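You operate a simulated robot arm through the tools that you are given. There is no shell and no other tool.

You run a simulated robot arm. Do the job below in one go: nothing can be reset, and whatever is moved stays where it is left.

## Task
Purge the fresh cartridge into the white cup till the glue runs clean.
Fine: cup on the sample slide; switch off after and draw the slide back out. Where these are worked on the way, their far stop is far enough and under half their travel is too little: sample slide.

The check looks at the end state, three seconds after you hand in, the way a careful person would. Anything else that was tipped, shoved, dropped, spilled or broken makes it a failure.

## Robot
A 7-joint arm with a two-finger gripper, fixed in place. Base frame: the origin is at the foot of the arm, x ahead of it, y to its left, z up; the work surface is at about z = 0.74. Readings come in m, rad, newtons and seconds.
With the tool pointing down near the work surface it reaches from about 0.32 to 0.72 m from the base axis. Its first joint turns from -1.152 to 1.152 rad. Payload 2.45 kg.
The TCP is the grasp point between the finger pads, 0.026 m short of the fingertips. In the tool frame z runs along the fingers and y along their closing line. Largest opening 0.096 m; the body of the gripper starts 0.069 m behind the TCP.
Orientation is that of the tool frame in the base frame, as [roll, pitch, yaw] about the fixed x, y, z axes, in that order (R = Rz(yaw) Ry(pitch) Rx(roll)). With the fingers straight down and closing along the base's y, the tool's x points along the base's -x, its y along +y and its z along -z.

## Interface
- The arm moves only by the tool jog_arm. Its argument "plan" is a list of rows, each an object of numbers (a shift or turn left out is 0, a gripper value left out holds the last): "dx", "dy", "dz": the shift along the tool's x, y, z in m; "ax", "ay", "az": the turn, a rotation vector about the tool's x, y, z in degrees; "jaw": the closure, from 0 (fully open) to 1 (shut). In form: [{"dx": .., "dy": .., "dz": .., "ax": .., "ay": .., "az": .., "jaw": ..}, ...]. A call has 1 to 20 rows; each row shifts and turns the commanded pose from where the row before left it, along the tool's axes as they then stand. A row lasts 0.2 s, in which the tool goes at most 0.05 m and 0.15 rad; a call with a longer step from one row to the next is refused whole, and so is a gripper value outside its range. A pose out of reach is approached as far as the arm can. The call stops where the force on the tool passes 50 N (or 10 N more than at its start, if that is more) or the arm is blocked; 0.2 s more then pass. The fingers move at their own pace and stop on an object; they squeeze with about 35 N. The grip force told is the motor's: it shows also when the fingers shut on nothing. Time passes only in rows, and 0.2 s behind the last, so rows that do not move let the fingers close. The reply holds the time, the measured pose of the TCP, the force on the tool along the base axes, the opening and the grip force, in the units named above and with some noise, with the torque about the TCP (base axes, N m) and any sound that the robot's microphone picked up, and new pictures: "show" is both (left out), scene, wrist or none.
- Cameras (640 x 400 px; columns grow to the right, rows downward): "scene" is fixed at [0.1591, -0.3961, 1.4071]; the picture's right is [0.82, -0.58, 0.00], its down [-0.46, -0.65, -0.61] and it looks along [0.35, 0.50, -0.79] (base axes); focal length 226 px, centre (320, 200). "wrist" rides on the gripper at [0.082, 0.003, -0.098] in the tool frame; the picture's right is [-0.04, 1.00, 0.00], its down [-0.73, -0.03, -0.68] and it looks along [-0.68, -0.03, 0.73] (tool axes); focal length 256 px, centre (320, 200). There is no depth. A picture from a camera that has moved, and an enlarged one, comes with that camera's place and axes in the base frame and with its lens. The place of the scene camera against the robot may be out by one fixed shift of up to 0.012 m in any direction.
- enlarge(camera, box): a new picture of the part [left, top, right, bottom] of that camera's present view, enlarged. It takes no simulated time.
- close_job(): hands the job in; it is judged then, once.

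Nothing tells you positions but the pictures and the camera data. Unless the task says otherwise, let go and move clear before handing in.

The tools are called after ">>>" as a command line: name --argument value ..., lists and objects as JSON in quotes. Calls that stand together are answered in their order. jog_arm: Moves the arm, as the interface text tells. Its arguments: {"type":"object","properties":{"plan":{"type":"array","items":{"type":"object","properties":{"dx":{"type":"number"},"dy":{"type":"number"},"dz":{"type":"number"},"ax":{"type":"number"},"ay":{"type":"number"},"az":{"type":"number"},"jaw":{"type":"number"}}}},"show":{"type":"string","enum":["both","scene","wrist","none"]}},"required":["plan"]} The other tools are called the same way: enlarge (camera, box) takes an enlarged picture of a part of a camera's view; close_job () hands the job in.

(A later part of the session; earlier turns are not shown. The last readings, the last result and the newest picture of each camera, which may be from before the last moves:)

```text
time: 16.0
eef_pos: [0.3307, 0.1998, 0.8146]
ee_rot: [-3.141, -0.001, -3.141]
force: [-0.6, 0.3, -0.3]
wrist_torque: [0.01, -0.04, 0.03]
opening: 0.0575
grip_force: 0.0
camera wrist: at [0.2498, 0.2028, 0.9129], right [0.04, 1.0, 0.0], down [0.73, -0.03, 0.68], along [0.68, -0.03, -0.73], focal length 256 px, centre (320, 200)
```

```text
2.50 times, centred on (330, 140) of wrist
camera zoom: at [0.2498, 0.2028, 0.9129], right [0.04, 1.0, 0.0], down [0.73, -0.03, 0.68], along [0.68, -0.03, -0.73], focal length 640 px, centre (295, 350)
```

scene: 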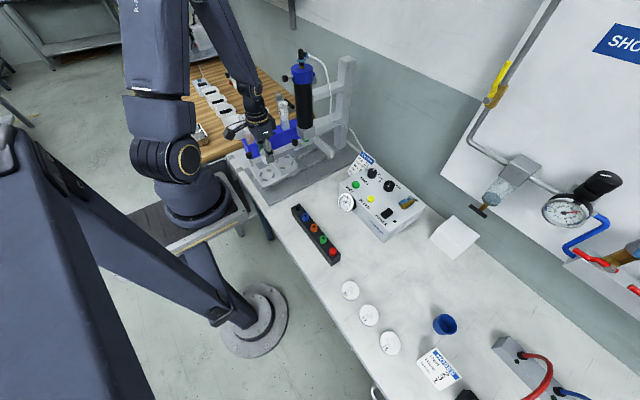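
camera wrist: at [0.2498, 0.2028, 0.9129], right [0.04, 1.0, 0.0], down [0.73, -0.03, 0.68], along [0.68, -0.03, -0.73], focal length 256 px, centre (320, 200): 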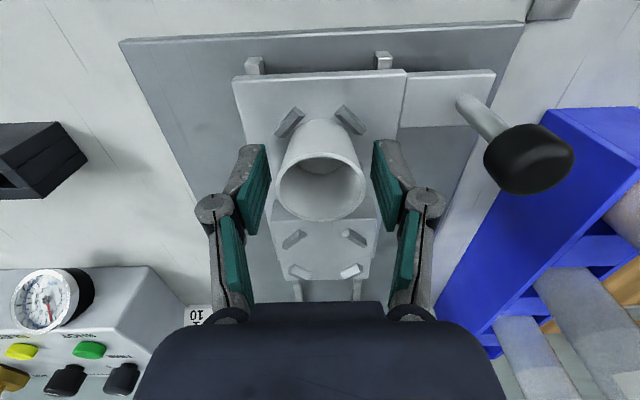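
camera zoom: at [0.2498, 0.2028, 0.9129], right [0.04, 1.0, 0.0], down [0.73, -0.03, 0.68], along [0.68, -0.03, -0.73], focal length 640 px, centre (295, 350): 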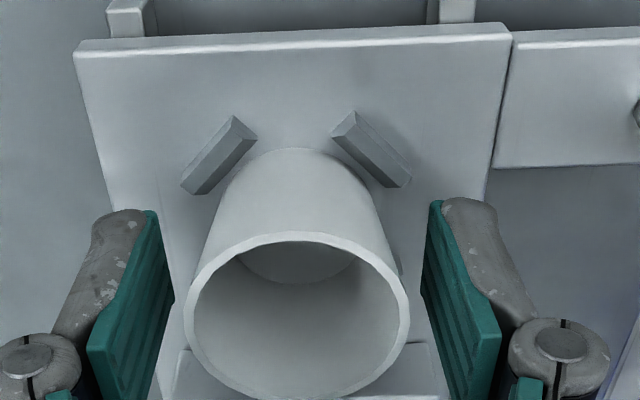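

The cup stands free. I'll rise straight up and check how it sits in the nest.

>>> jog_arm --plan '[{"dz": -0.02}, {"dz": -0.03}, {"dz": -0.03}, {"dz": -0.03, "jaw": 0}, {"dx": -0.01, "dz": -0.03}, {}]' --show "both"

>>> enlarge --camera "wrist" --box '[270, 20, 470, 180]'

>>> enlarge --camera "scene" --box '[235, 110, 345, 200]'

```text
time: 17.4
eef_pos: [0.3426, 0.2007, 0.9533]
ee_rot: [3.141, 0.0, 3.141]
force: [0.5, -0.5, 0.4]
wrist_torque: [0.0, 0.01, 0.0]
opening: 0.096
grip_force: 0.1
camera wrist: at [0.2612, 0.2042, 1.0521], right [0.04, 1.0, 0.0], down [0.73, -0.03, 0.68], along [0.68, -0.03, -0.73], focal length 256 px, centre (320, 200)
```

scene: 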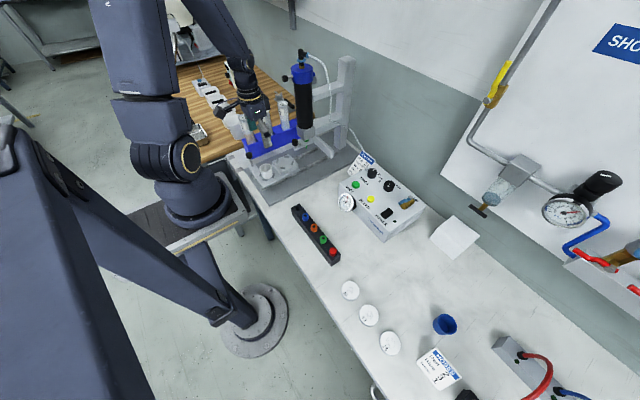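
wrist: 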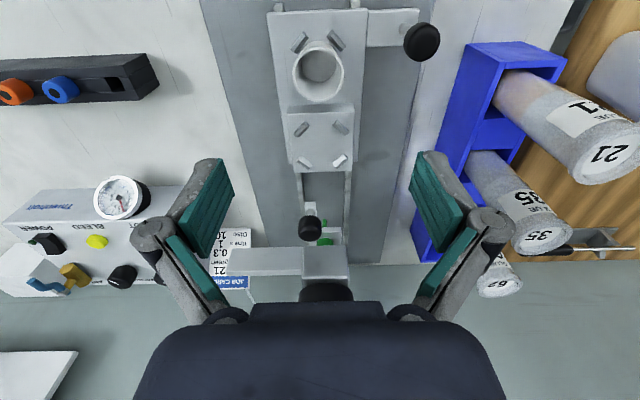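

```text
2.50 times, centred on (370, 100) of wrist
camera zoom: at [0.2612, 0.2042, 1.0521], right [0.04, 1.0, 0.0], down [0.73, -0.03, 0.68], along [0.68, -0.03, -0.73], focal length 640 px, centre (195, 450)
```

zoom: 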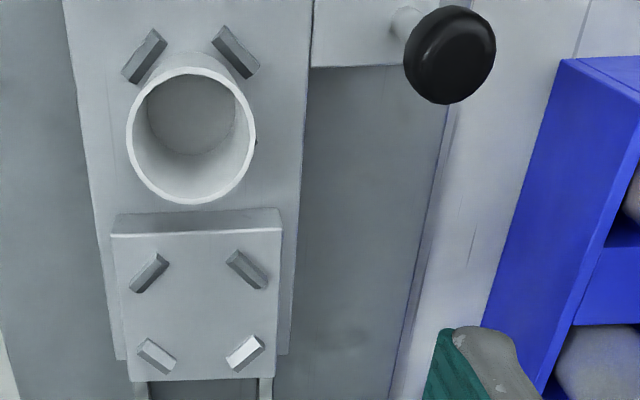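

```text
4.44 times, centred on (290, 155) of scene
camera zoom: at [0.1591, -0.3961, 1.4071], right [0.82, -0.58, 0.0], down [-0.46, -0.65, -0.61], along [0.35, 0.5, -0.79], focal length 1006 px, centre (453, 400)
```

zoom: 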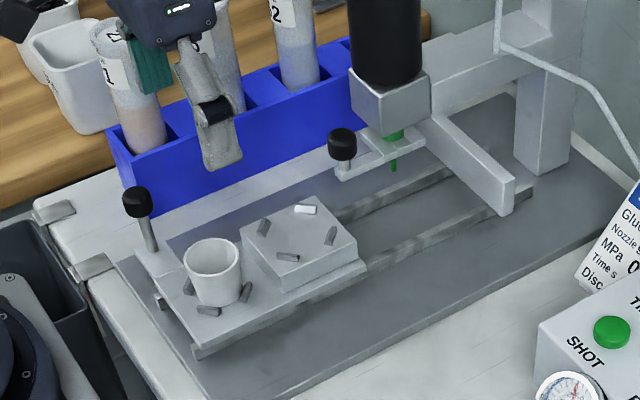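

The cup sits properly in the low nest. I'll now move above the slide's knob, at about (0.310, 0.281), with the jaw only partly open, staying clear of the tubes on the left.

>>> jog_arm --plan '[{"dx": 0.008, "dy": 0.02, "jaw": 0.42}, {"dx": 0.008, "dy": 0.02}, {"dx": 0.008, "dy": 0.02}, {"dx": 0.008, "dy": 0.02}, {"dz": 0.01}, {}]' --show "both"

>>> enlarge --camera "wrist" --box '[240, 20, 440, 220]'

```text
time: 18.8
eef_pos: [0.3112, 0.281, 0.9427]
ee_rot: [3.141, -0.001, -3.141]
force: [0.1, 0.1, 0.1]
wrist_torque: [-0.02, -0.02, -0.01]
opening: 0.0557
grip_force: 0.1
camera wrist: at [0.2287, 0.2843, 1.0413], right [0.04, 1.0, 0.0], down [0.73, -0.03, 0.68], along [0.68, -0.03, -0.73], focal length 256 px, centre (320, 200)
```

scene: 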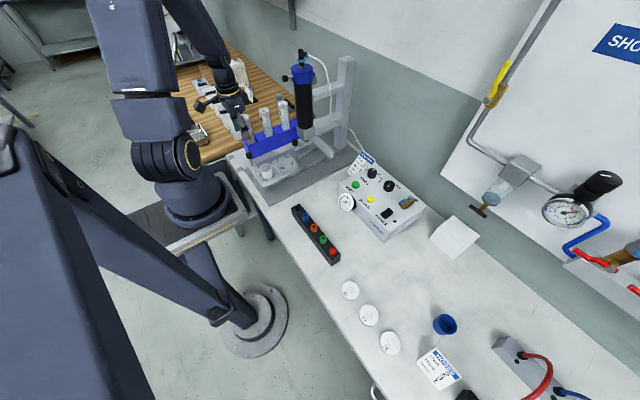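
wrist: 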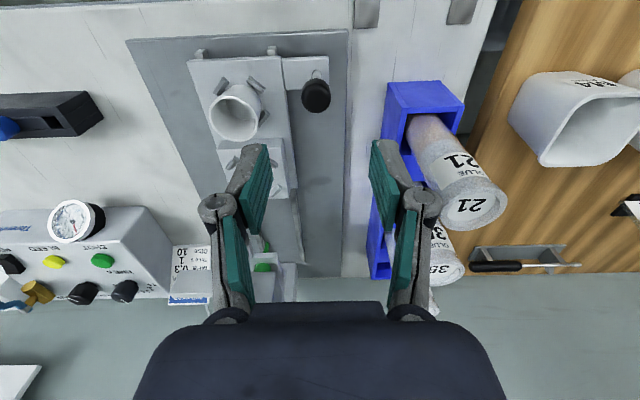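

```text
2.00 times, centred on (340, 120) of wrist
camera zoom: at [0.2287, 0.2843, 1.0413], right [0.04, 1.0, 0.0], down [0.73, -0.03, 0.68], along [0.68, -0.03, -0.73], focal length 512 px, centre (280, 360)
```

zoom: 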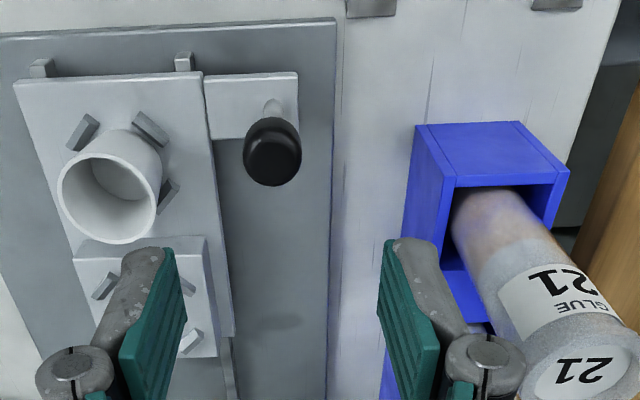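

The knob is at about (0.308, 0.278, 0.83), with about 5 cm of gap to the tube rack. I'll tilt the tool 20° so the hand trails behind the knob and stays clear of the barrel when the slide goes in.

>>> jog_arm --plan '[{"dy": -0.0035, "dx": 0.002}, {"ay": -6.7}, {"ay": -6.7}, {"ay": -6.6}, {}]' --show "wrist"

```text
time: 20.0
eef_pos: [0.3079, 0.2762, 0.9443]
ee_rot: [-3.141, 0.351, -3.141]
force: [-1.1, -0.1, 0.3]
wrist_torque: [0.01, -0.03, -0.01]
opening: 0.0556
grip_force: 0.0
camera wrist: at [0.1972, 0.2801, 1.0083], right [0.04, 1.0, 0.01], down [0.46, -0.03, 0.89], along [0.89, -0.03, -0.46], focal length 256 px, centre (320, 200)
```

wrist: 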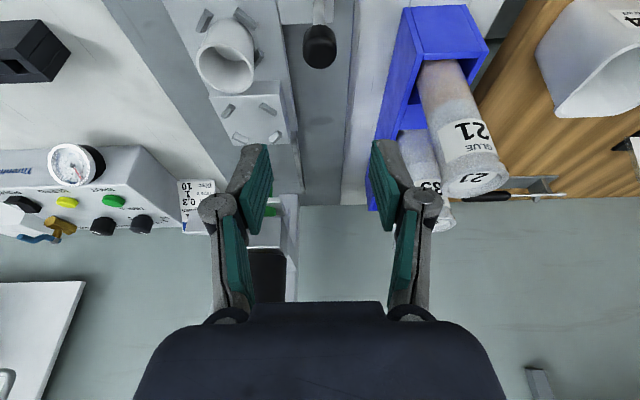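

>>> jog_arm --plan '[{"dz": 0.0282, "dx": 0.01026}, {"dz": 0.0282, "dx": 0.01026}, {}]' --show "both"

>>> enlarge --camera "wrist" --box '[200, 20, 440, 240]'

```text
time: 20.8
eef_pos: [0.3076, 0.2733, 0.8839]
ee_rot: [3.141, 0.349, -3.141]
force: [-0.4, -0.3, 0.5]
wrist_torque: [0.0, 0.02, -0.01]
opening: 0.0554
grip_force: 0.1
camera wrist: at [0.1987, 0.2768, 0.949], right [0.04, 1.0, 0.01], down [0.46, -0.03, 0.89], along [0.89, -0.03, -0.46], focal length 256 px, centre (320, 200)
```

scene: 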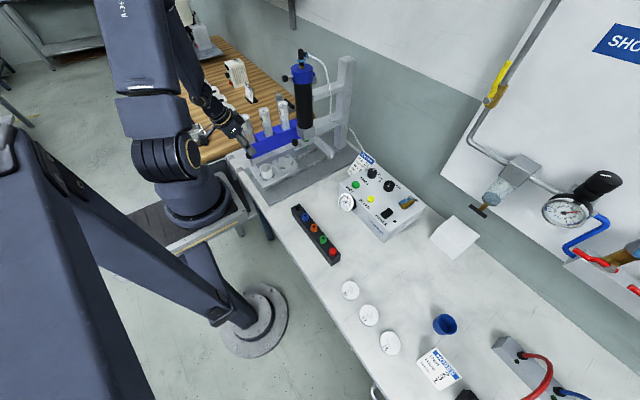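
wrist: 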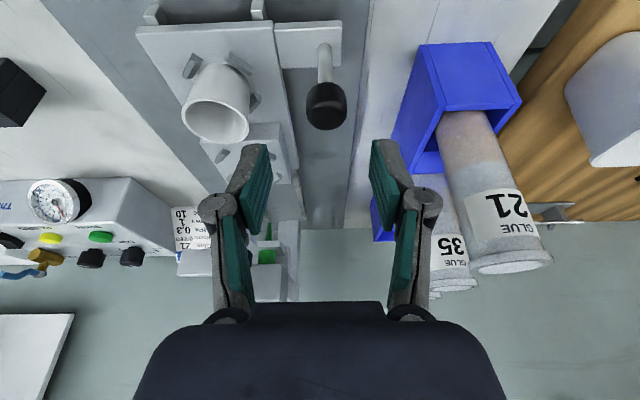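

```text
1.82 times, centred on (320, 130) of wrist
camera zoom: at [0.1987, 0.2768, 0.949], right [0.04, 1.0, 0.01], down [0.46, -0.03, 0.89], along [0.89, -0.03, -0.46], focal length 465 px, centre (320, 327)
```

zoom: 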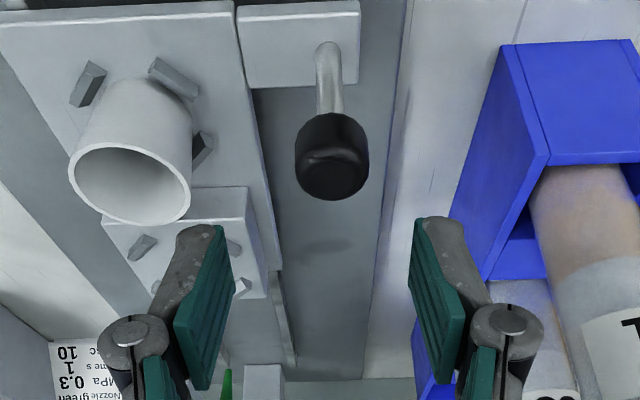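

>>> jog_arm --plan '[{"dy": 0.0033}, {"dz": 0.0244, "dx": 0.0089}, {"dz": 0.0244, "dx": 0.0089}, {}]' --show "wrist"

>>> enlarge --camera "wrist" --box '[200, 60, 440, 280]'

```text
time: 21.8
eef_pos: [0.3103, 0.2786, 0.8329]
ee_rot: [-3.141, 0.35, 3.141]
force: [0.4, -0.2, 0.1]
wrist_torque: [0.0, -0.01, 0.01]
opening: 0.0555
grip_force: 0.0
camera wrist: at [0.1987, 0.2829, 0.8971], right [0.04, 1.0, 0.01], down [0.46, -0.03, 0.89], along [0.89, -0.03, -0.46], focal length 256 px, centre (320, 200)
```

wrist: 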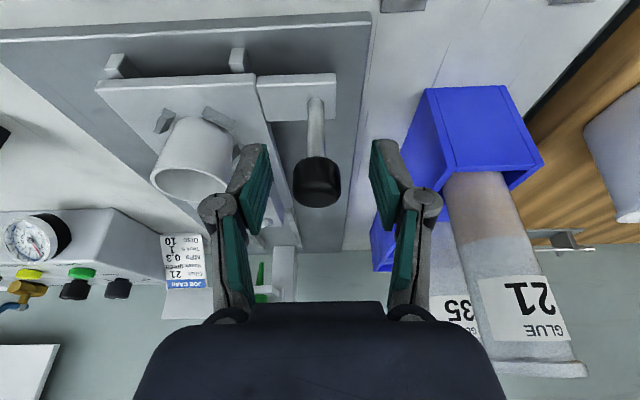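

```text
1.82 times, centred on (320, 170) of wrist
camera zoom: at [0.1987, 0.2829, 0.8971], right [0.04, 1.0, 0.01], down [0.46, -0.03, 0.89], along [0.89, -0.03, -0.46], focal length 465 px, centre (320, 254)
```

zoom: 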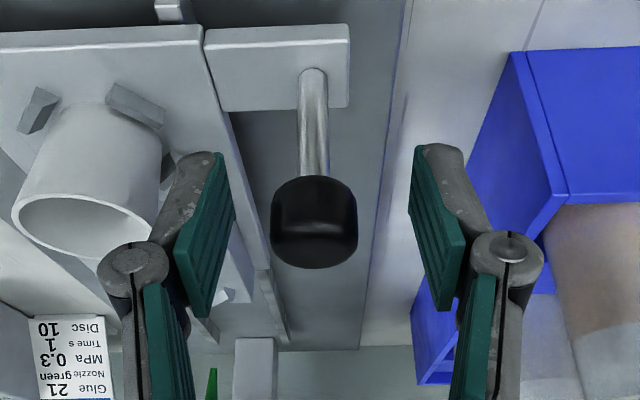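

The knob is centred between the pads. I'll close on it and check the grip.

>>> jog_arm --plan '[{"jaw": 0.9}, {"jaw": 0.9}, {"jaw": 0.9}, {"jaw": 0.9}]' --show "wrist"

```text
time: 22.8
eef_pos: [0.3094, 0.2778, 0.8314]
ee_rot: [-3.14, 0.349, 3.139]
force: [-0.9, -11.5, 3.2]
wrist_torque: [-0.08, 0.01, 0.04]
opening: 0.0224
grip_force: 45.2
camera wrist: at [0.1987, 0.2817, 0.8972], right [0.04, 1.0, 0.01], down [0.46, -0.03, 0.89], along [0.89, -0.03, -0.46], focal length 256 px, centre (320, 200)
```

wrist: 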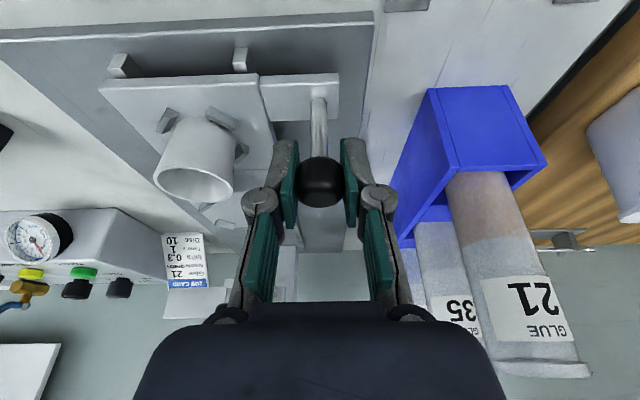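

Gripped on the knob with a slight lateral load. I'll relieve that and draw the slide inward slowly, first about 8 cm.

>>> jog_arm --plan '[{"dy": -0.001}, {"dz": 0.0034, "dx": -0.0094}, {"dz": 0.0034, "dx": -0.0094}, {"dz": 0.0034, "dx": -0.0094}, {"dz": 0.0034, "dx": -0.0094}]' --show "wrist"

```text
time: 24.0
eef_pos: [0.3507, 0.2775, 0.833]
ee_rot: [-3.138, 0.349, 3.141]
force: [-0.4, -13.9, -17.0]
wrist_torque: [0.02, -0.46, -0.04]
opening: 0.0226
grip_force: 44.8
camera wrist: at [0.2393, 0.2817, 0.8973], right [0.04, 1.0, 0.01], down [0.46, -0.03, 0.89], along [0.89, -0.03, -0.46], focal length 256 px, centre (320, 200)
```

wrist: 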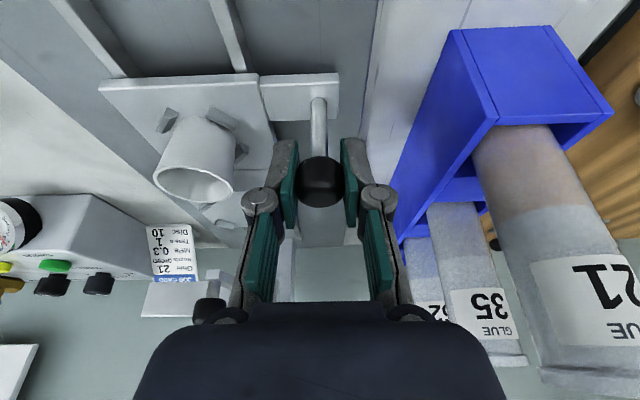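

The slide follows smoothly. I'll trim small y and z offsets and go on another 6 cm, then look at the clearance between nozzle and cup.

>>> jog_arm --plan '[{"dy": -0.0015, "dz": 0.0012, "dx": 0.0004}, {"dz": 0.0034, "dx": -0.0094}, {"dz": 0.0034, "dx": -0.0094}, {"dz": 0.0034, "dx": -0.0094}, {"dz": 0.0034, "dx": -0.0094}, {"dz": 0.0034, "dx": -0.0094}, {"dz": 0.0034, "dx": -0.0094}]' --show "both"

>>> enlarge --camera "scene" --box '[235, 100, 355, 200]'

```text
time: 25.6
eef_pos: [0.4085, 0.2768, 0.8328]
ee_rot: [3.14, 0.35, -3.141]
force: [2.7, 6.9, 4.5]
wrist_torque: [0.05, -0.86, 0.05]
opening: 0.0224
grip_force: 45.1
camera wrist: at [0.2976, 0.281, 0.8971], right [0.04, 1.0, 0.02], down [0.46, -0.03, 0.89], along [0.89, -0.02, -0.46], focal length 256 px, centre (320, 200)
```

scene: 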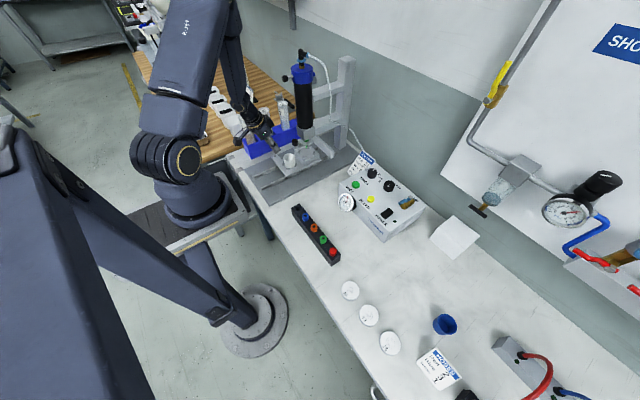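
wrist: 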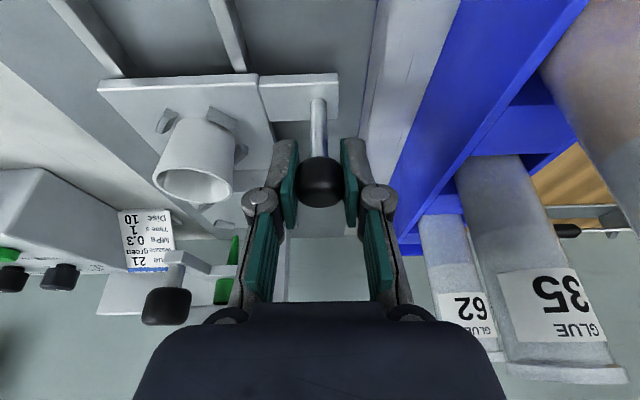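

```text
4.00 times, centred on (295, 150) of scene
camera zoom: at [0.1591, -0.396, 1.4071], right [0.82, -0.58, 0.0], down [-0.46, -0.65, -0.61], along [0.35, 0.5, -0.79], focal length 905 px, centre (420, 400)
```

zoom: 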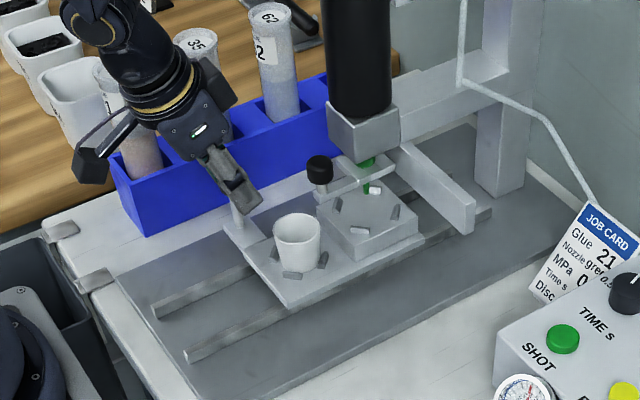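

>>> enlarge --camera "wrist" --box '[130, 90, 270, 330]'

>>> enlarge --camera "scene" --box '[285, 125, 345, 175]'

```text
1.67 times, centred on (200, 210) of wrist
camera zoom: at [0.2976, 0.281, 0.8971], right [0.04, 1.0, 0.02], down [0.46, -0.03, 0.89], along [0.89, -0.02, -0.46], focal length 427 px, centre (520, 183)
```

zoom: 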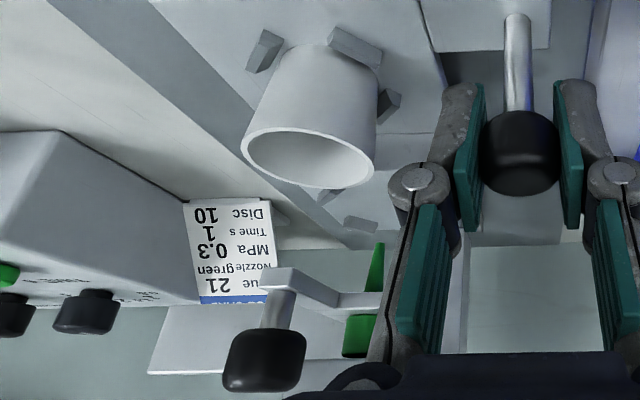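

```text
8.00 times, centred on (315, 150) of scene
camera zoom: at [0.1591, -0.396, 1.4071], right [0.82, -0.58, 0.0], down [-0.46, -0.65, -0.61], along [0.35, 0.5, -0.79], focal length 1810 px, centre (360, 600)
```

zoom: 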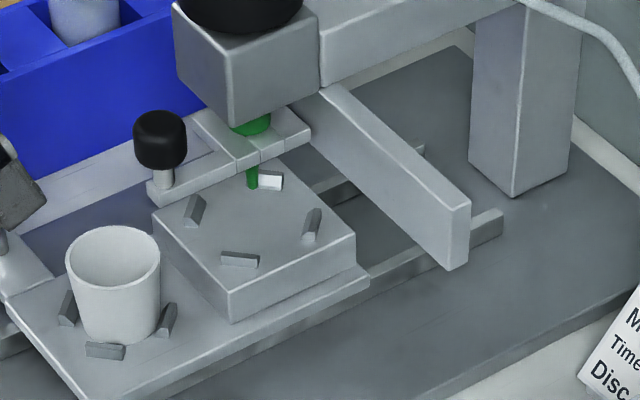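

The raised block is under the nozzle now, and the cup rim should pass beneath the tip with a few millimetres to spare. I'll go another 4 cm and stop just short of the nozzle to verify.

>>> jog_arm --plan '[{"dy": 0.0005, "dz": 0.0034, "dx": -0.0094}, {"dz": 0.0034, "dx": -0.0094}, {"dz": 0.0034, "dx": -0.0094}, {"dz": 0.0034, "dx": -0.0094}, {}]' --show "both"

>>> enlarge --camera "wrist" --box '[130, 90, 290, 330]'

>>> enlarge --camera "scene" --box '[285, 125, 345, 175]'

```text
time: 26.8
eef_pos: [0.4484, 0.2778, 0.8329]
ee_rot: [-3.141, 0.347, -3.137]
force: [-0.7, 11.2, -16.3]
wrist_torque: [0.04, -0.13, 0.07]
opening: 0.0223
grip_force: 45.3
camera wrist: at [0.3379, 0.2812, 0.8974], right [0.04, 1.0, 0.01], down [0.46, -0.03, 0.89], along [0.89, -0.03, -0.46], focal length 256 px, centre (320, 200)
```

scene: 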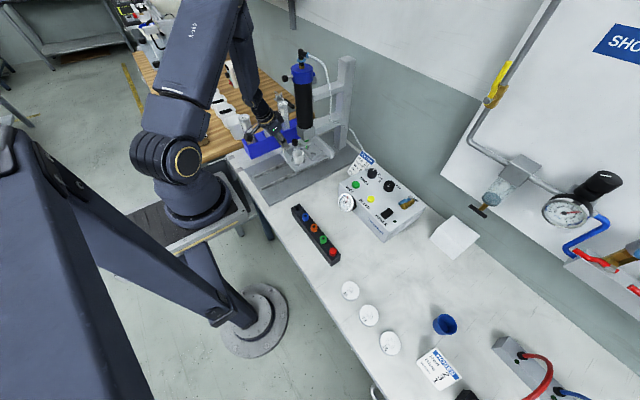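
wrist: 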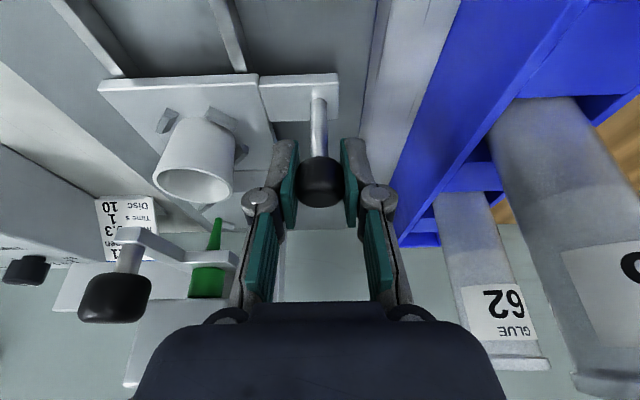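

```text
1.67 times, centred on (210, 210) of wrist
camera zoom: at [0.3379, 0.2812, 0.8974], right [0.04, 1.0, 0.01], down [0.46, -0.03, 0.89], along [0.89, -0.03, -0.46], focal length 427 px, centre (503, 183)
```

zoom: 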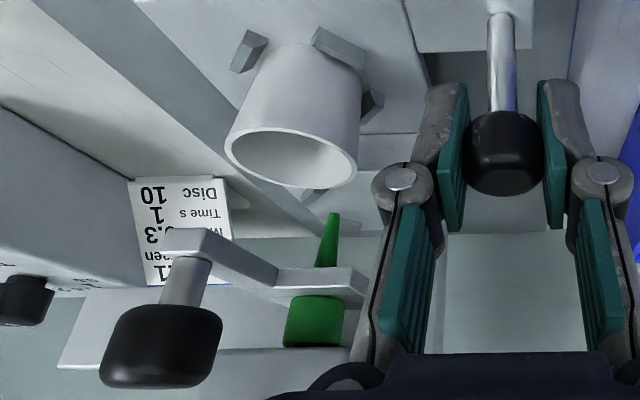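

```text
8.00 times, centred on (315, 150) of scene
camera zoom: at [0.1593, -0.3957, 1.4072], right [0.82, -0.58, 0.0], down [-0.46, -0.65, -0.61], along [0.35, 0.5, -0.79], focal length 1810 px, centre (360, 600)
```

zoom: 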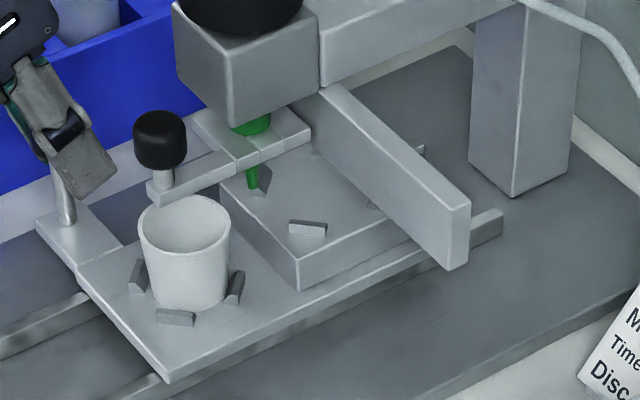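

Both estimates put the nozzle tip about 5 mm above the rim. I'll continue in smaller steps and check again as the rim reaches the nozzle.

>>> jog_arm --plan '[{"dy": 0.001, "dz": 0.0007}, {"dz": 0.0017, "dx": -0.0047}, {"dz": 0.0017, "dx": -0.0047}, {}]' --show "wrist"

>>> enlarge --camera "wrist" --box '[130, 90, 290, 330]'

>>> enlarge --camera "scene" --box '[285, 125, 345, 175]'

```text
time: 27.8
eef_pos: [0.4594, 0.2786, 0.8321]
ee_rot: [-3.142, 0.35, 3.139]
force: [-0.9, 3.6, 17.4]
wrist_torque: [-0.02, -0.16, -0.04]
opening: 0.0226
grip_force: 44.9
camera wrist: at [0.3482, 0.2815, 0.8966], right [0.04, 1.0, 0.01], down [0.45, -0.03, 0.89], along [0.89, -0.03, -0.45], focal length 256 px, centre (320, 200)
```

wrist: 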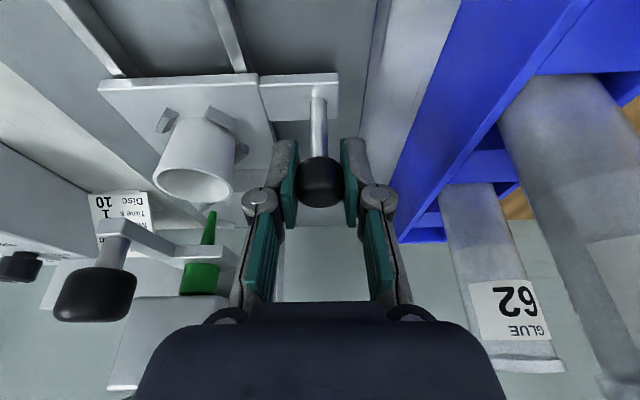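

```text
1.67 times, centred on (210, 210) of wrist
camera zoom: at [0.3482, 0.2815, 0.8966], right [0.04, 1.0, 0.01], down [0.45, -0.03, 0.89], along [0.89, -0.03, -0.45], focal length 427 px, centre (503, 183)
```

zoom: 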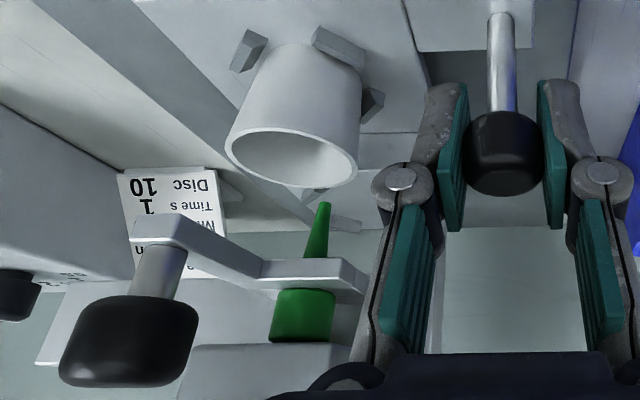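

```text
8.00 times, centred on (315, 150) of scene
camera zoom: at [0.1588, -0.3962, 1.4071], right [0.82, -0.58, 0.0], down [-0.46, -0.65, -0.61], along [0.35, 0.5, -0.79], focal length 1810 px, centre (360, 600)
```

zoom: 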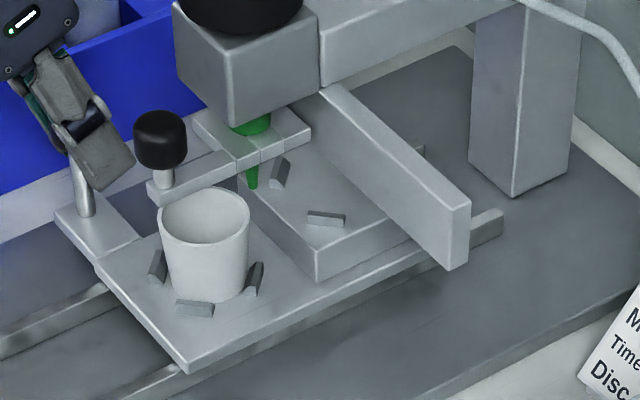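

>>> jog_arm --plan '[{"dz": 0.0013, "dx": -0.0049}, {"dz": 0.0015, "dx": -0.0048}, {}]' --show "wrist"

>>> enlarge --camera "wrist" --box '[130, 90, 290, 330]'

>>> enlarge --camera "scene" --box '[285, 125, 345, 175]'

```text
time: 28.6
eef_pos: [0.4684, 0.2782, 0.8318]
ee_rot: [3.141, 0.35, -3.141]
force: [0.7, 3.1, 21.2]
wrist_torque: [-0.01, -0.05, 0.02]
opening: 0.0226
grip_force: 45.1
camera wrist: at [0.3584, 0.2813, 0.8967], right [0.04, 1.0, 0.02], down [0.46, -0.03, 0.89], along [0.89, -0.03, -0.46], focal length 256 px, centre (320, 200)
```

wrist: 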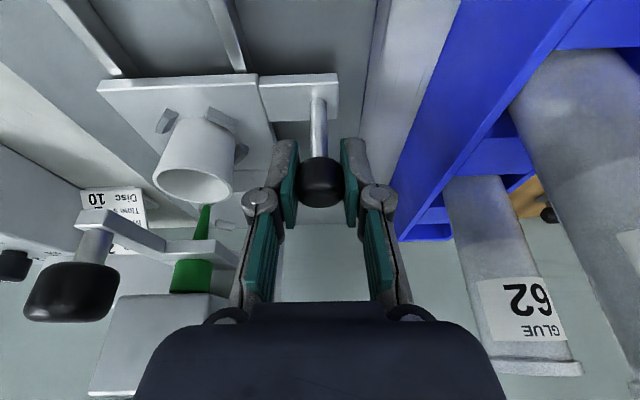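

```text
1.67 times, centred on (210, 210) of wrist
camera zoom: at [0.3584, 0.2813, 0.8967], right [0.04, 1.0, 0.02], down [0.46, -0.03, 0.89], along [0.89, -0.03, -0.46], focal length 427 px, centre (503, 183)
```

zoom: 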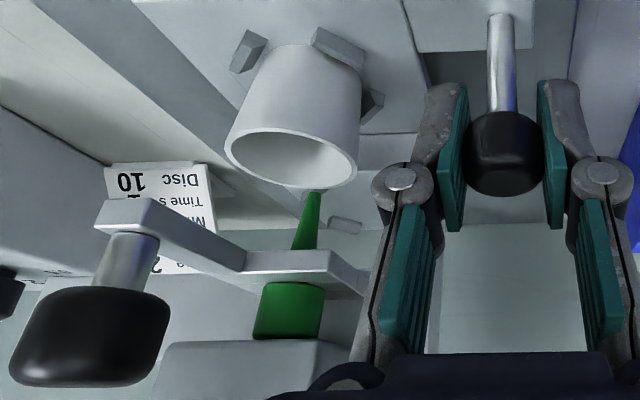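

```text
8.00 times, centred on (315, 150) of scene
camera zoom: at [0.1588, -0.3962, 1.4071], right [0.82, -0.58, 0.0], down [-0.46, -0.65, -0.61], along [0.35, 0.5, -0.79], focal length 1810 px, centre (360, 600)
```

zoom: 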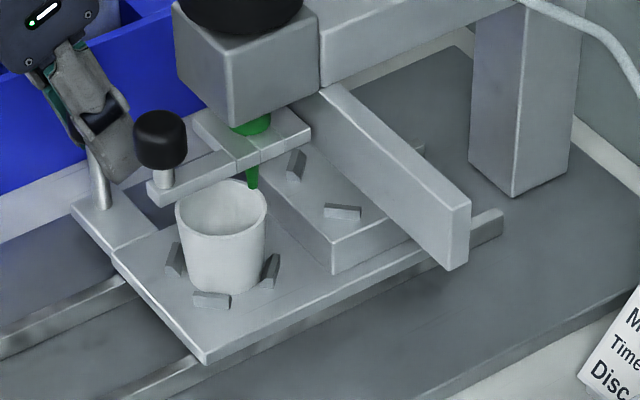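

The nozzle tip is right above the leading rim with no contact force along x. I'll continue to the far stop in small steps.

>>> jog_arm --plan '[{"dz": 0.0013, "dx": -0.0049}, {"dz": 0.0015, "dx": -0.0048}, {}]' --show "wrist"

>>> enlarge --camera "wrist" --box '[130, 90, 290, 330]'

>>> enlarge --camera "scene" --box '[285, 125, 345, 175]'

```text
time: 29.4
eef_pos: [0.4771, 0.2776, 0.8325]
ee_rot: [3.141, 0.344, -3.141]
force: [-1.6, 12.5, -1.1]
wrist_torque: [0.06, -0.2, 0.03]
opening: 0.0225
grip_force: 45.5
camera wrist: at [0.367, 0.281, 0.8971], right [0.04, 1.0, 0.02], down [0.46, -0.03, 0.89], along [0.89, -0.02, -0.46], focal length 256 px, centre (320, 200)
```

wrist: 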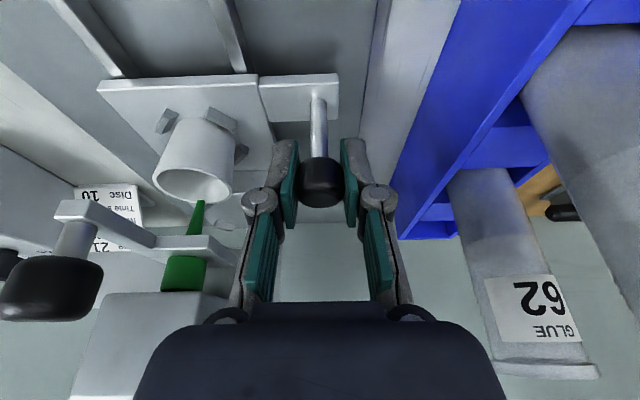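

```text
1.67 times, centred on (210, 210) of wrist
camera zoom: at [0.367, 0.281, 0.8971], right [0.04, 1.0, 0.02], down [0.46, -0.03, 0.89], along [0.89, -0.02, -0.46], focal length 427 px, centre (503, 183)
```

zoom: 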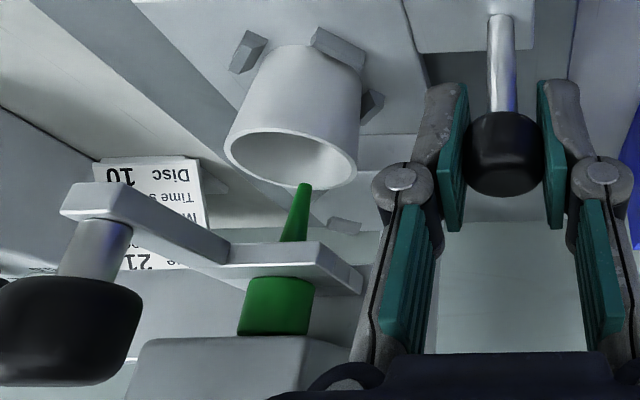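

```text
8.00 times, centred on (315, 150) of scene
camera zoom: at [0.1591, -0.3958, 1.4072], right [0.82, -0.58, 0.0], down [-0.46, -0.65, -0.61], along [0.35, 0.5, -0.79], focal length 1810 px, centre (360, 600)
```

zoom: 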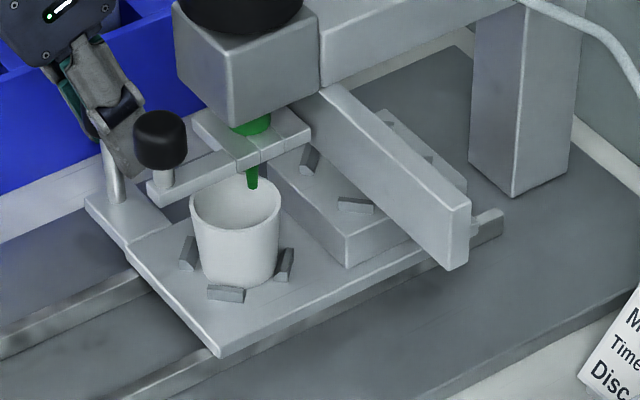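

The nozzle is now over the cup mouth. I'll push on the last bit until I feel the stop.

>>> jog_arm --plan '[{"dy": 0.0008, "dz": 0.0015, "dx": -0.0048}, {"dz": 0.0016, "dx": -0.0047}, {}]' --show "wrist"

>>> enlarge --camera "scene" --box '[285, 125, 345, 175]'

```text
time: 30.2
eef_pos: [0.4891, 0.2788, 0.8314]
ee_rot: [-3.14, 0.349, -3.141]
force: [-2.7, 6.1, -0.7]
wrist_torque: [0.1, 0.11, -0.07]
opening: 0.0225
grip_force: 45.4
camera wrist: at [0.3787, 0.2815, 0.8968], right [0.04, 1.0, 0.01], down [0.46, -0.03, 0.89], along [0.89, -0.03, -0.46], focal length 256 px, centre (320, 200)
```

wrist: 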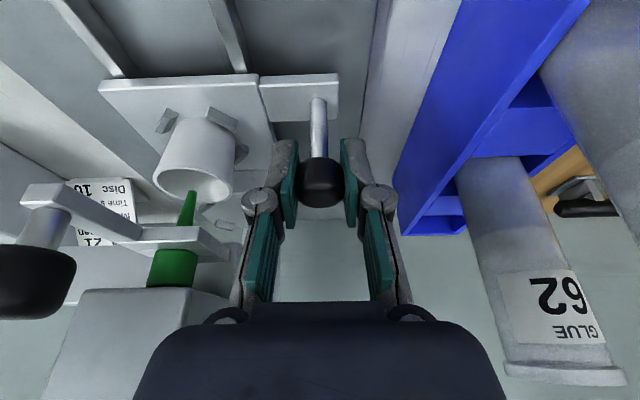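

```text
8.00 times, centred on (315, 150) of scene
camera zoom: at [0.159, -0.396, 1.4071], right [0.82, -0.58, 0.0], down [-0.46, -0.65, -0.61], along [0.35, 0.5, -0.79], focal length 1810 px, centre (360, 600)
```

zoom: 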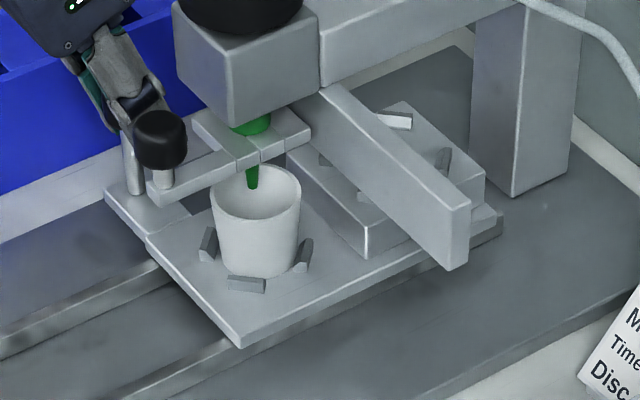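

The cup is centred under the nozzle. I'll nudge a few more millimetres to feel for the far stop.

>>> jog_arm --plan '[{"dz": 0.001, "dx": -0.0028}, {"dz": 0.001, "dx": -0.0028}, {}]' --show "none"

>>> enlarge --camera "scene" --box '[285, 125, 345, 175]'

```text
time: 31.0
eef_pos: [0.4907, 0.2789, 0.8303]
ee_rot: [-3.139, 0.344, -3.141]
force: [-31.7, -2.9, 1.7]
wrist_torque: [0.04, 0.35, 0.03]
opening: 0.0225
grip_force: 45.0
```

```text
8.00 times, centred on (315, 150) of scene
camera zoom: at [0.1584, -0.3962, 1.4072], right [0.82, -0.58, 0.0], down [-0.46, -0.65, -0.61], along [0.35, 0.5, -0.79], focal length 1810 px, centre (360, 600)
```

zoom: 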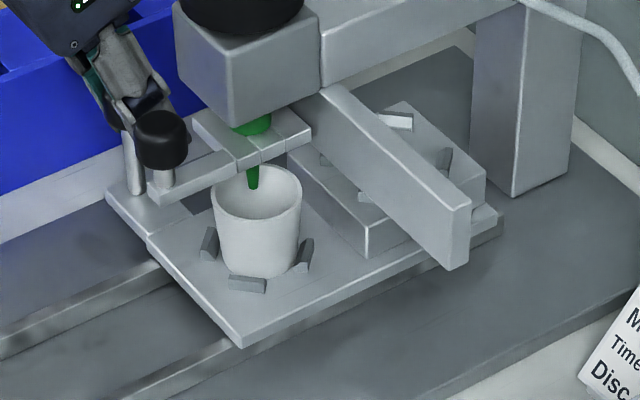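

The far stop is felt (32 N at x ≈ 0.491), with the cup centred under the nozzle. I'll relieve the push, open slightly, and back away up and rearward.

>>> jog_arm --plan '[{"dz": -0.0013, "dx": 0.0036}, {"jaw": 0.58}, {"jaw": 0.58}, {"jaw": 0.58}, {"dz": -0.015}, {"dz": -0.025}, {"dz": -0.03}, {"dz": -0.03, "dx": 0.01}, {"dx": 0.03, "dz": -0.02}, {}]' --show "both"

>>> enlarge --camera "scene" --box '[265, 115, 345, 185]'

```text
time: 33.2
eef_pos: [0.4116, 0.2774, 0.9308]
ee_rot: [3.14, 0.348, 3.141]
force: [0.4, -0.3, -0.6]
wrist_torque: [-0.03, -0.03, 0.01]
opening: 0.0404
grip_force: 0.0
camera wrist: at [0.3018, 0.2815, 0.9961], right [0.04, 1.0, 0.01], down [0.46, -0.03, 0.89], along [0.89, -0.03, -0.46], focal length 256 px, centre (320, 200)
```

scene: 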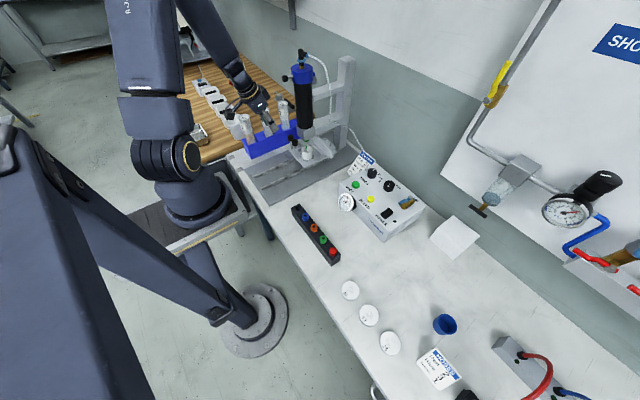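
wrist: 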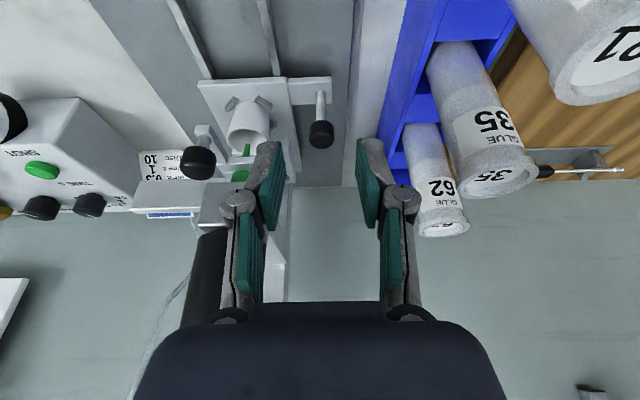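

```text
5.71 times, centred on (305, 150) of scene
camera zoom: at [0.1591, -0.3961, 1.4071], right [0.82, -0.58, 0.0], down [-0.46, -0.65, -0.61], along [0.35, 0.5, -0.79], focal length 1293 px, centre (406, 486)
```

zoom: 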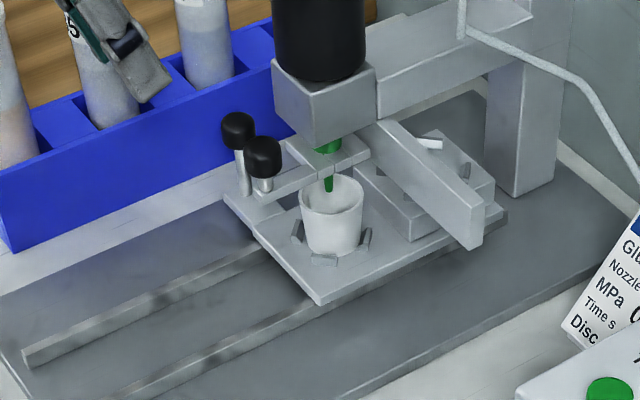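

The slide is home and everything is undisturbed. I'll back off, straighten the tool, shut the jaws for pressing, and travel to the controller.

>>> jog_arm --plan '[{"dx": 0.0167, "dz": -0.0273, "jaw": 1}, {"dx": 0.0167, "dz": -0.0273}, {"ay": 6.7, "dy": -0.02}, {"ay": 6.7, "dy": -0.02}, {"ay": 6.6, "dy": -0.02}, {"dy": -0.04}, {"dy": -0.04}, {"dy": -0.04}, {"dy": -0.04}, {"dy": -0.04}, {"dy": -0.04}, {"dy": -0.04}, {}]' --show "both"

>>> enlarge --camera "wrist" --box '[180, 60, 420, 260]'

```text
time: 36.0
eef_pos: [0.3584, -0.0611, 0.9728]
ee_rot: [3.141, 0.0, -3.14]
force: [0.6, 0.6, -0.2]
wrist_torque: [0.01, 0.0, 0.02]
opening: 0.0001
grip_force: 28.3
camera wrist: at [0.2757, -0.0576, 1.0707], right [0.04, 1.0, 0.0], down [0.73, -0.03, 0.68], along [0.68, -0.03, -0.73], focal length 256 px, centre (320, 200)
```

scene: 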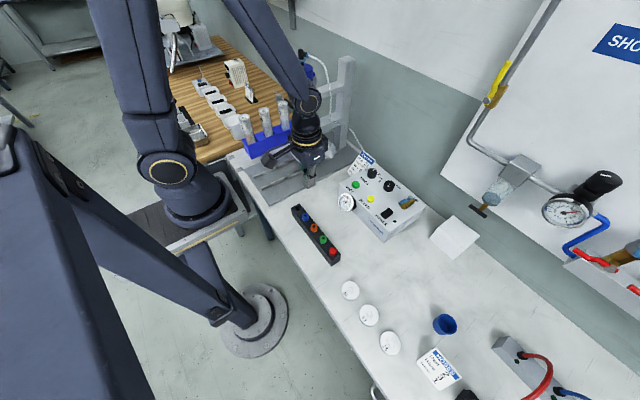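
wrist: 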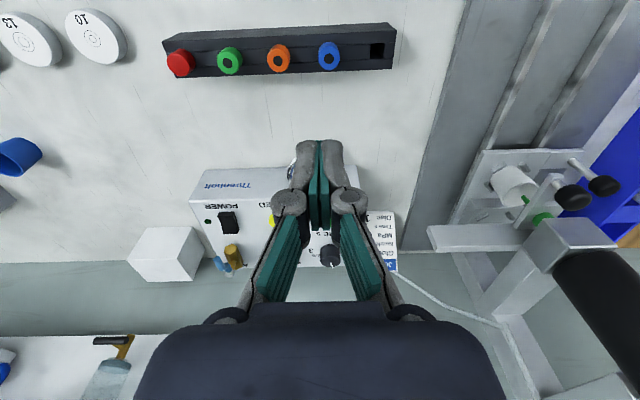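

```text
2.00 times, centred on (300, 160) of wrist
camera zoom: at [0.2757, -0.0576, 1.0707], right [0.04, 1.0, 0.0], down [0.73, -0.03, 0.68], along [0.68, -0.03, -0.73], focal length 512 px, centre (360, 280)
```

zoom: 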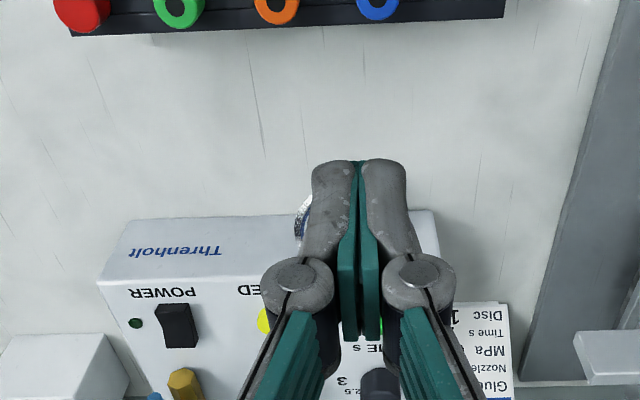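

From here the wrist camera can also see the cup and nozzle at the right. The power rocker is at about (0.543, -0.199, 0.826) and BLEED at about (0.539, -0.130). I'll go over the panel for a closer look at the rocker.

>>> jog_arm --plan '[{"dx": -0.0275, "dy": -0.035, "dz": 0.01}, {"dx": -0.0275, "dy": -0.035, "dz": 0.01}, {"dx": -0.0275, "dy": -0.035, "dz": 0.01}, {"dx": -0.0275, "dy": -0.035, "dz": 0.01}, {}]' --show "both"

>>> enlarge --camera "wrist" --box '[260, 100, 440, 240]'

>>> enlarge --camera "scene" --box '[340, 160, 430, 240]'

```text
time: 37.2
eef_pos: [0.4683, -0.2001, 0.9308]
ee_rot: [-3.14, 0.002, -3.141]
force: [-0.2, -0.4, -1.3]
wrist_torque: [-0.03, 0.01, 0.01]
opening: 0.0
grip_force: 28.5
camera wrist: at [0.3865, -0.1967, 1.0292], right [0.04, 1.0, 0.0], down [0.73, -0.03, 0.68], along [0.68, -0.03, -0.73], focal length 256 px, centre (320, 200)
```

scene: 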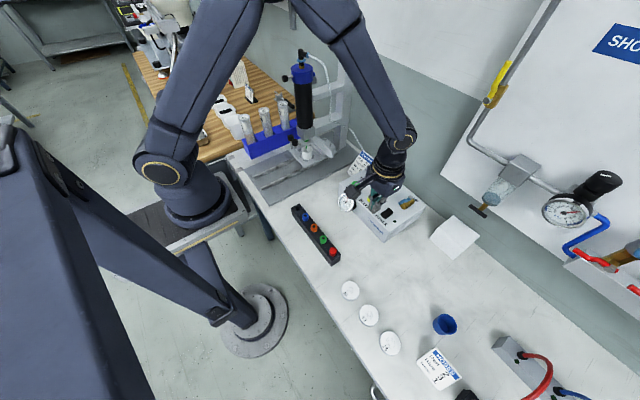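
wrist: 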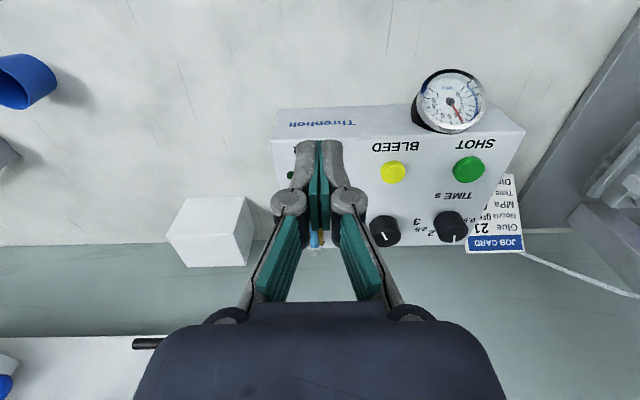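

```text
2.86 times, centred on (350, 170) of wrist
camera zoom: at [0.3865, -0.1967, 1.0292], right [0.04, 1.0, 0.0], down [0.73, -0.03, 0.68], along [0.68, -0.03, -0.73], focal length 731 px, centre (234, 286)
```

zoom: 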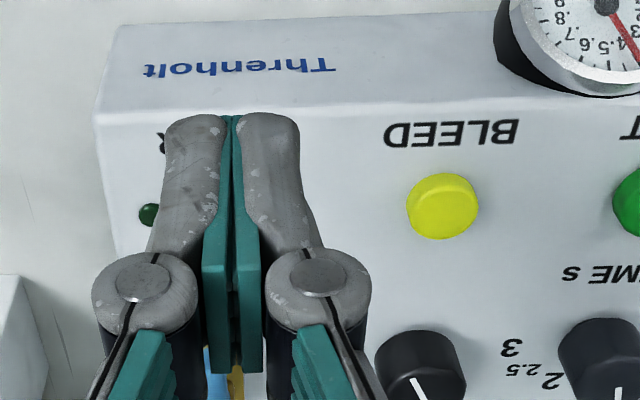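

```text
5.00 times, centred on (385, 200) of scene
camera zoom: at [0.1591, -0.3962, 1.4071], right [0.82, -0.58, 0.0], down [-0.46, -0.65, -0.61], along [0.35, 0.5, -0.79], focal length 1131 px, centre (-5, 200)
```

zoom: 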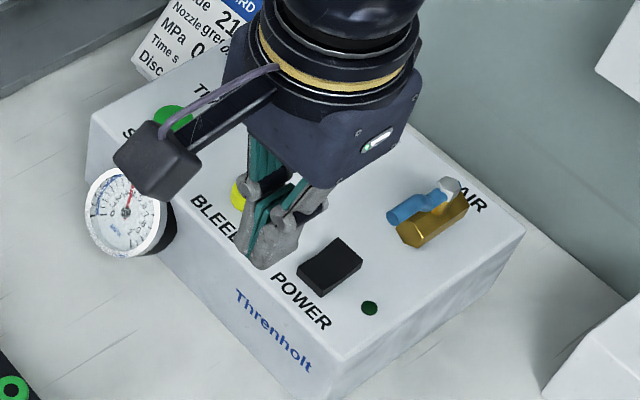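

>>> enlarge --camera "scene" --box '[395, 202, 421, 222]'

>>> enlarge --camera "scene" --box '[410, 190, 436, 212]'

```text
16.00 times, centred on (408, 212) of scene
camera zoom: at [0.1591, -0.3962, 1.4071], right [0.82, -0.58, 0.0], down [-0.46, -0.65, -0.61], along [0.35, 0.5, -0.79], focal length 3620 px, centre (-1088, 8)
```

zoom: 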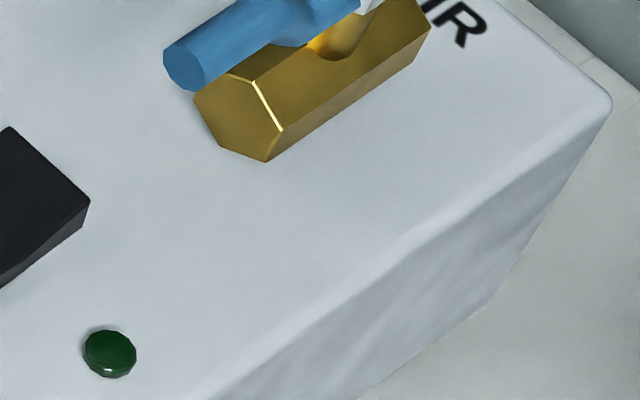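

```text
16.00 times, centred on (423, 201) of scene
camera zoom: at [0.1591, -0.3962, 1.4071], right [0.82, -0.58, 0.0], down [-0.46, -0.65, -0.61], along [0.35, 0.5, -0.79], focal length 3620 px, centre (-1328, 184)
```

zoom: 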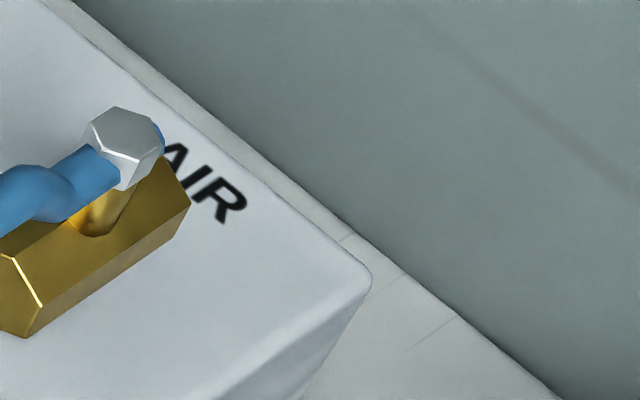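

>>> enlarge --camera "scene" --box '[385, 200, 415, 225]'

>>> enlarge --camera "scene" --box '[284, 130, 324, 160]'

```text
16.00 times, centred on (400, 212) of scene
camera zoom: at [0.1591, -0.3962, 1.4071], right [0.82, -0.58, 0.0], down [-0.46, -0.65, -0.61], along [0.35, 0.5, -0.79], focal length 3620 px, centre (-960, 0)
```

zoom: 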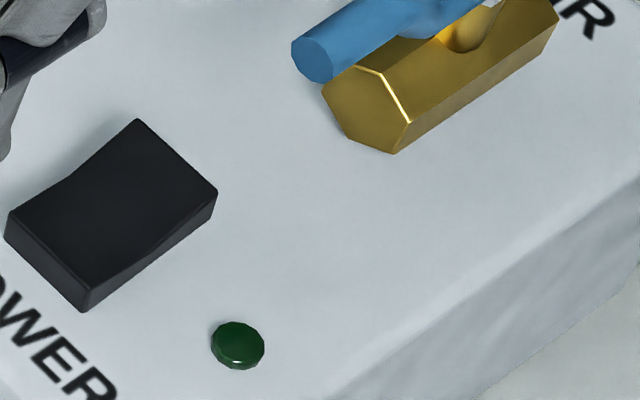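

```text
13.33 times, centred on (304, 145) of scene
camera zoom: at [0.1591, -0.3962, 1.4071], right [0.82, -0.58, 0.0], down [-0.46, -0.65, -0.61], along [0.35, 0.5, -0.79], focal length 3016 px, centre (533, 933)
```

zoom: 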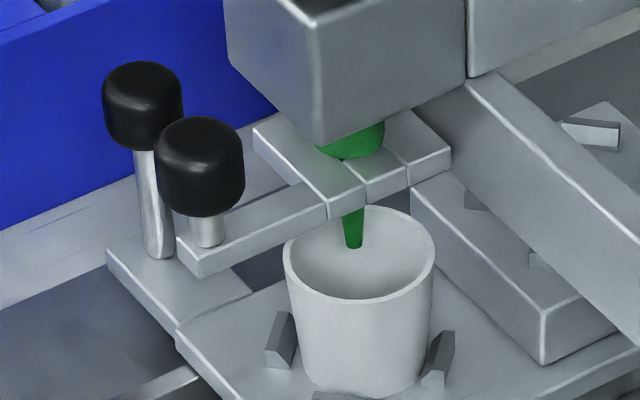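

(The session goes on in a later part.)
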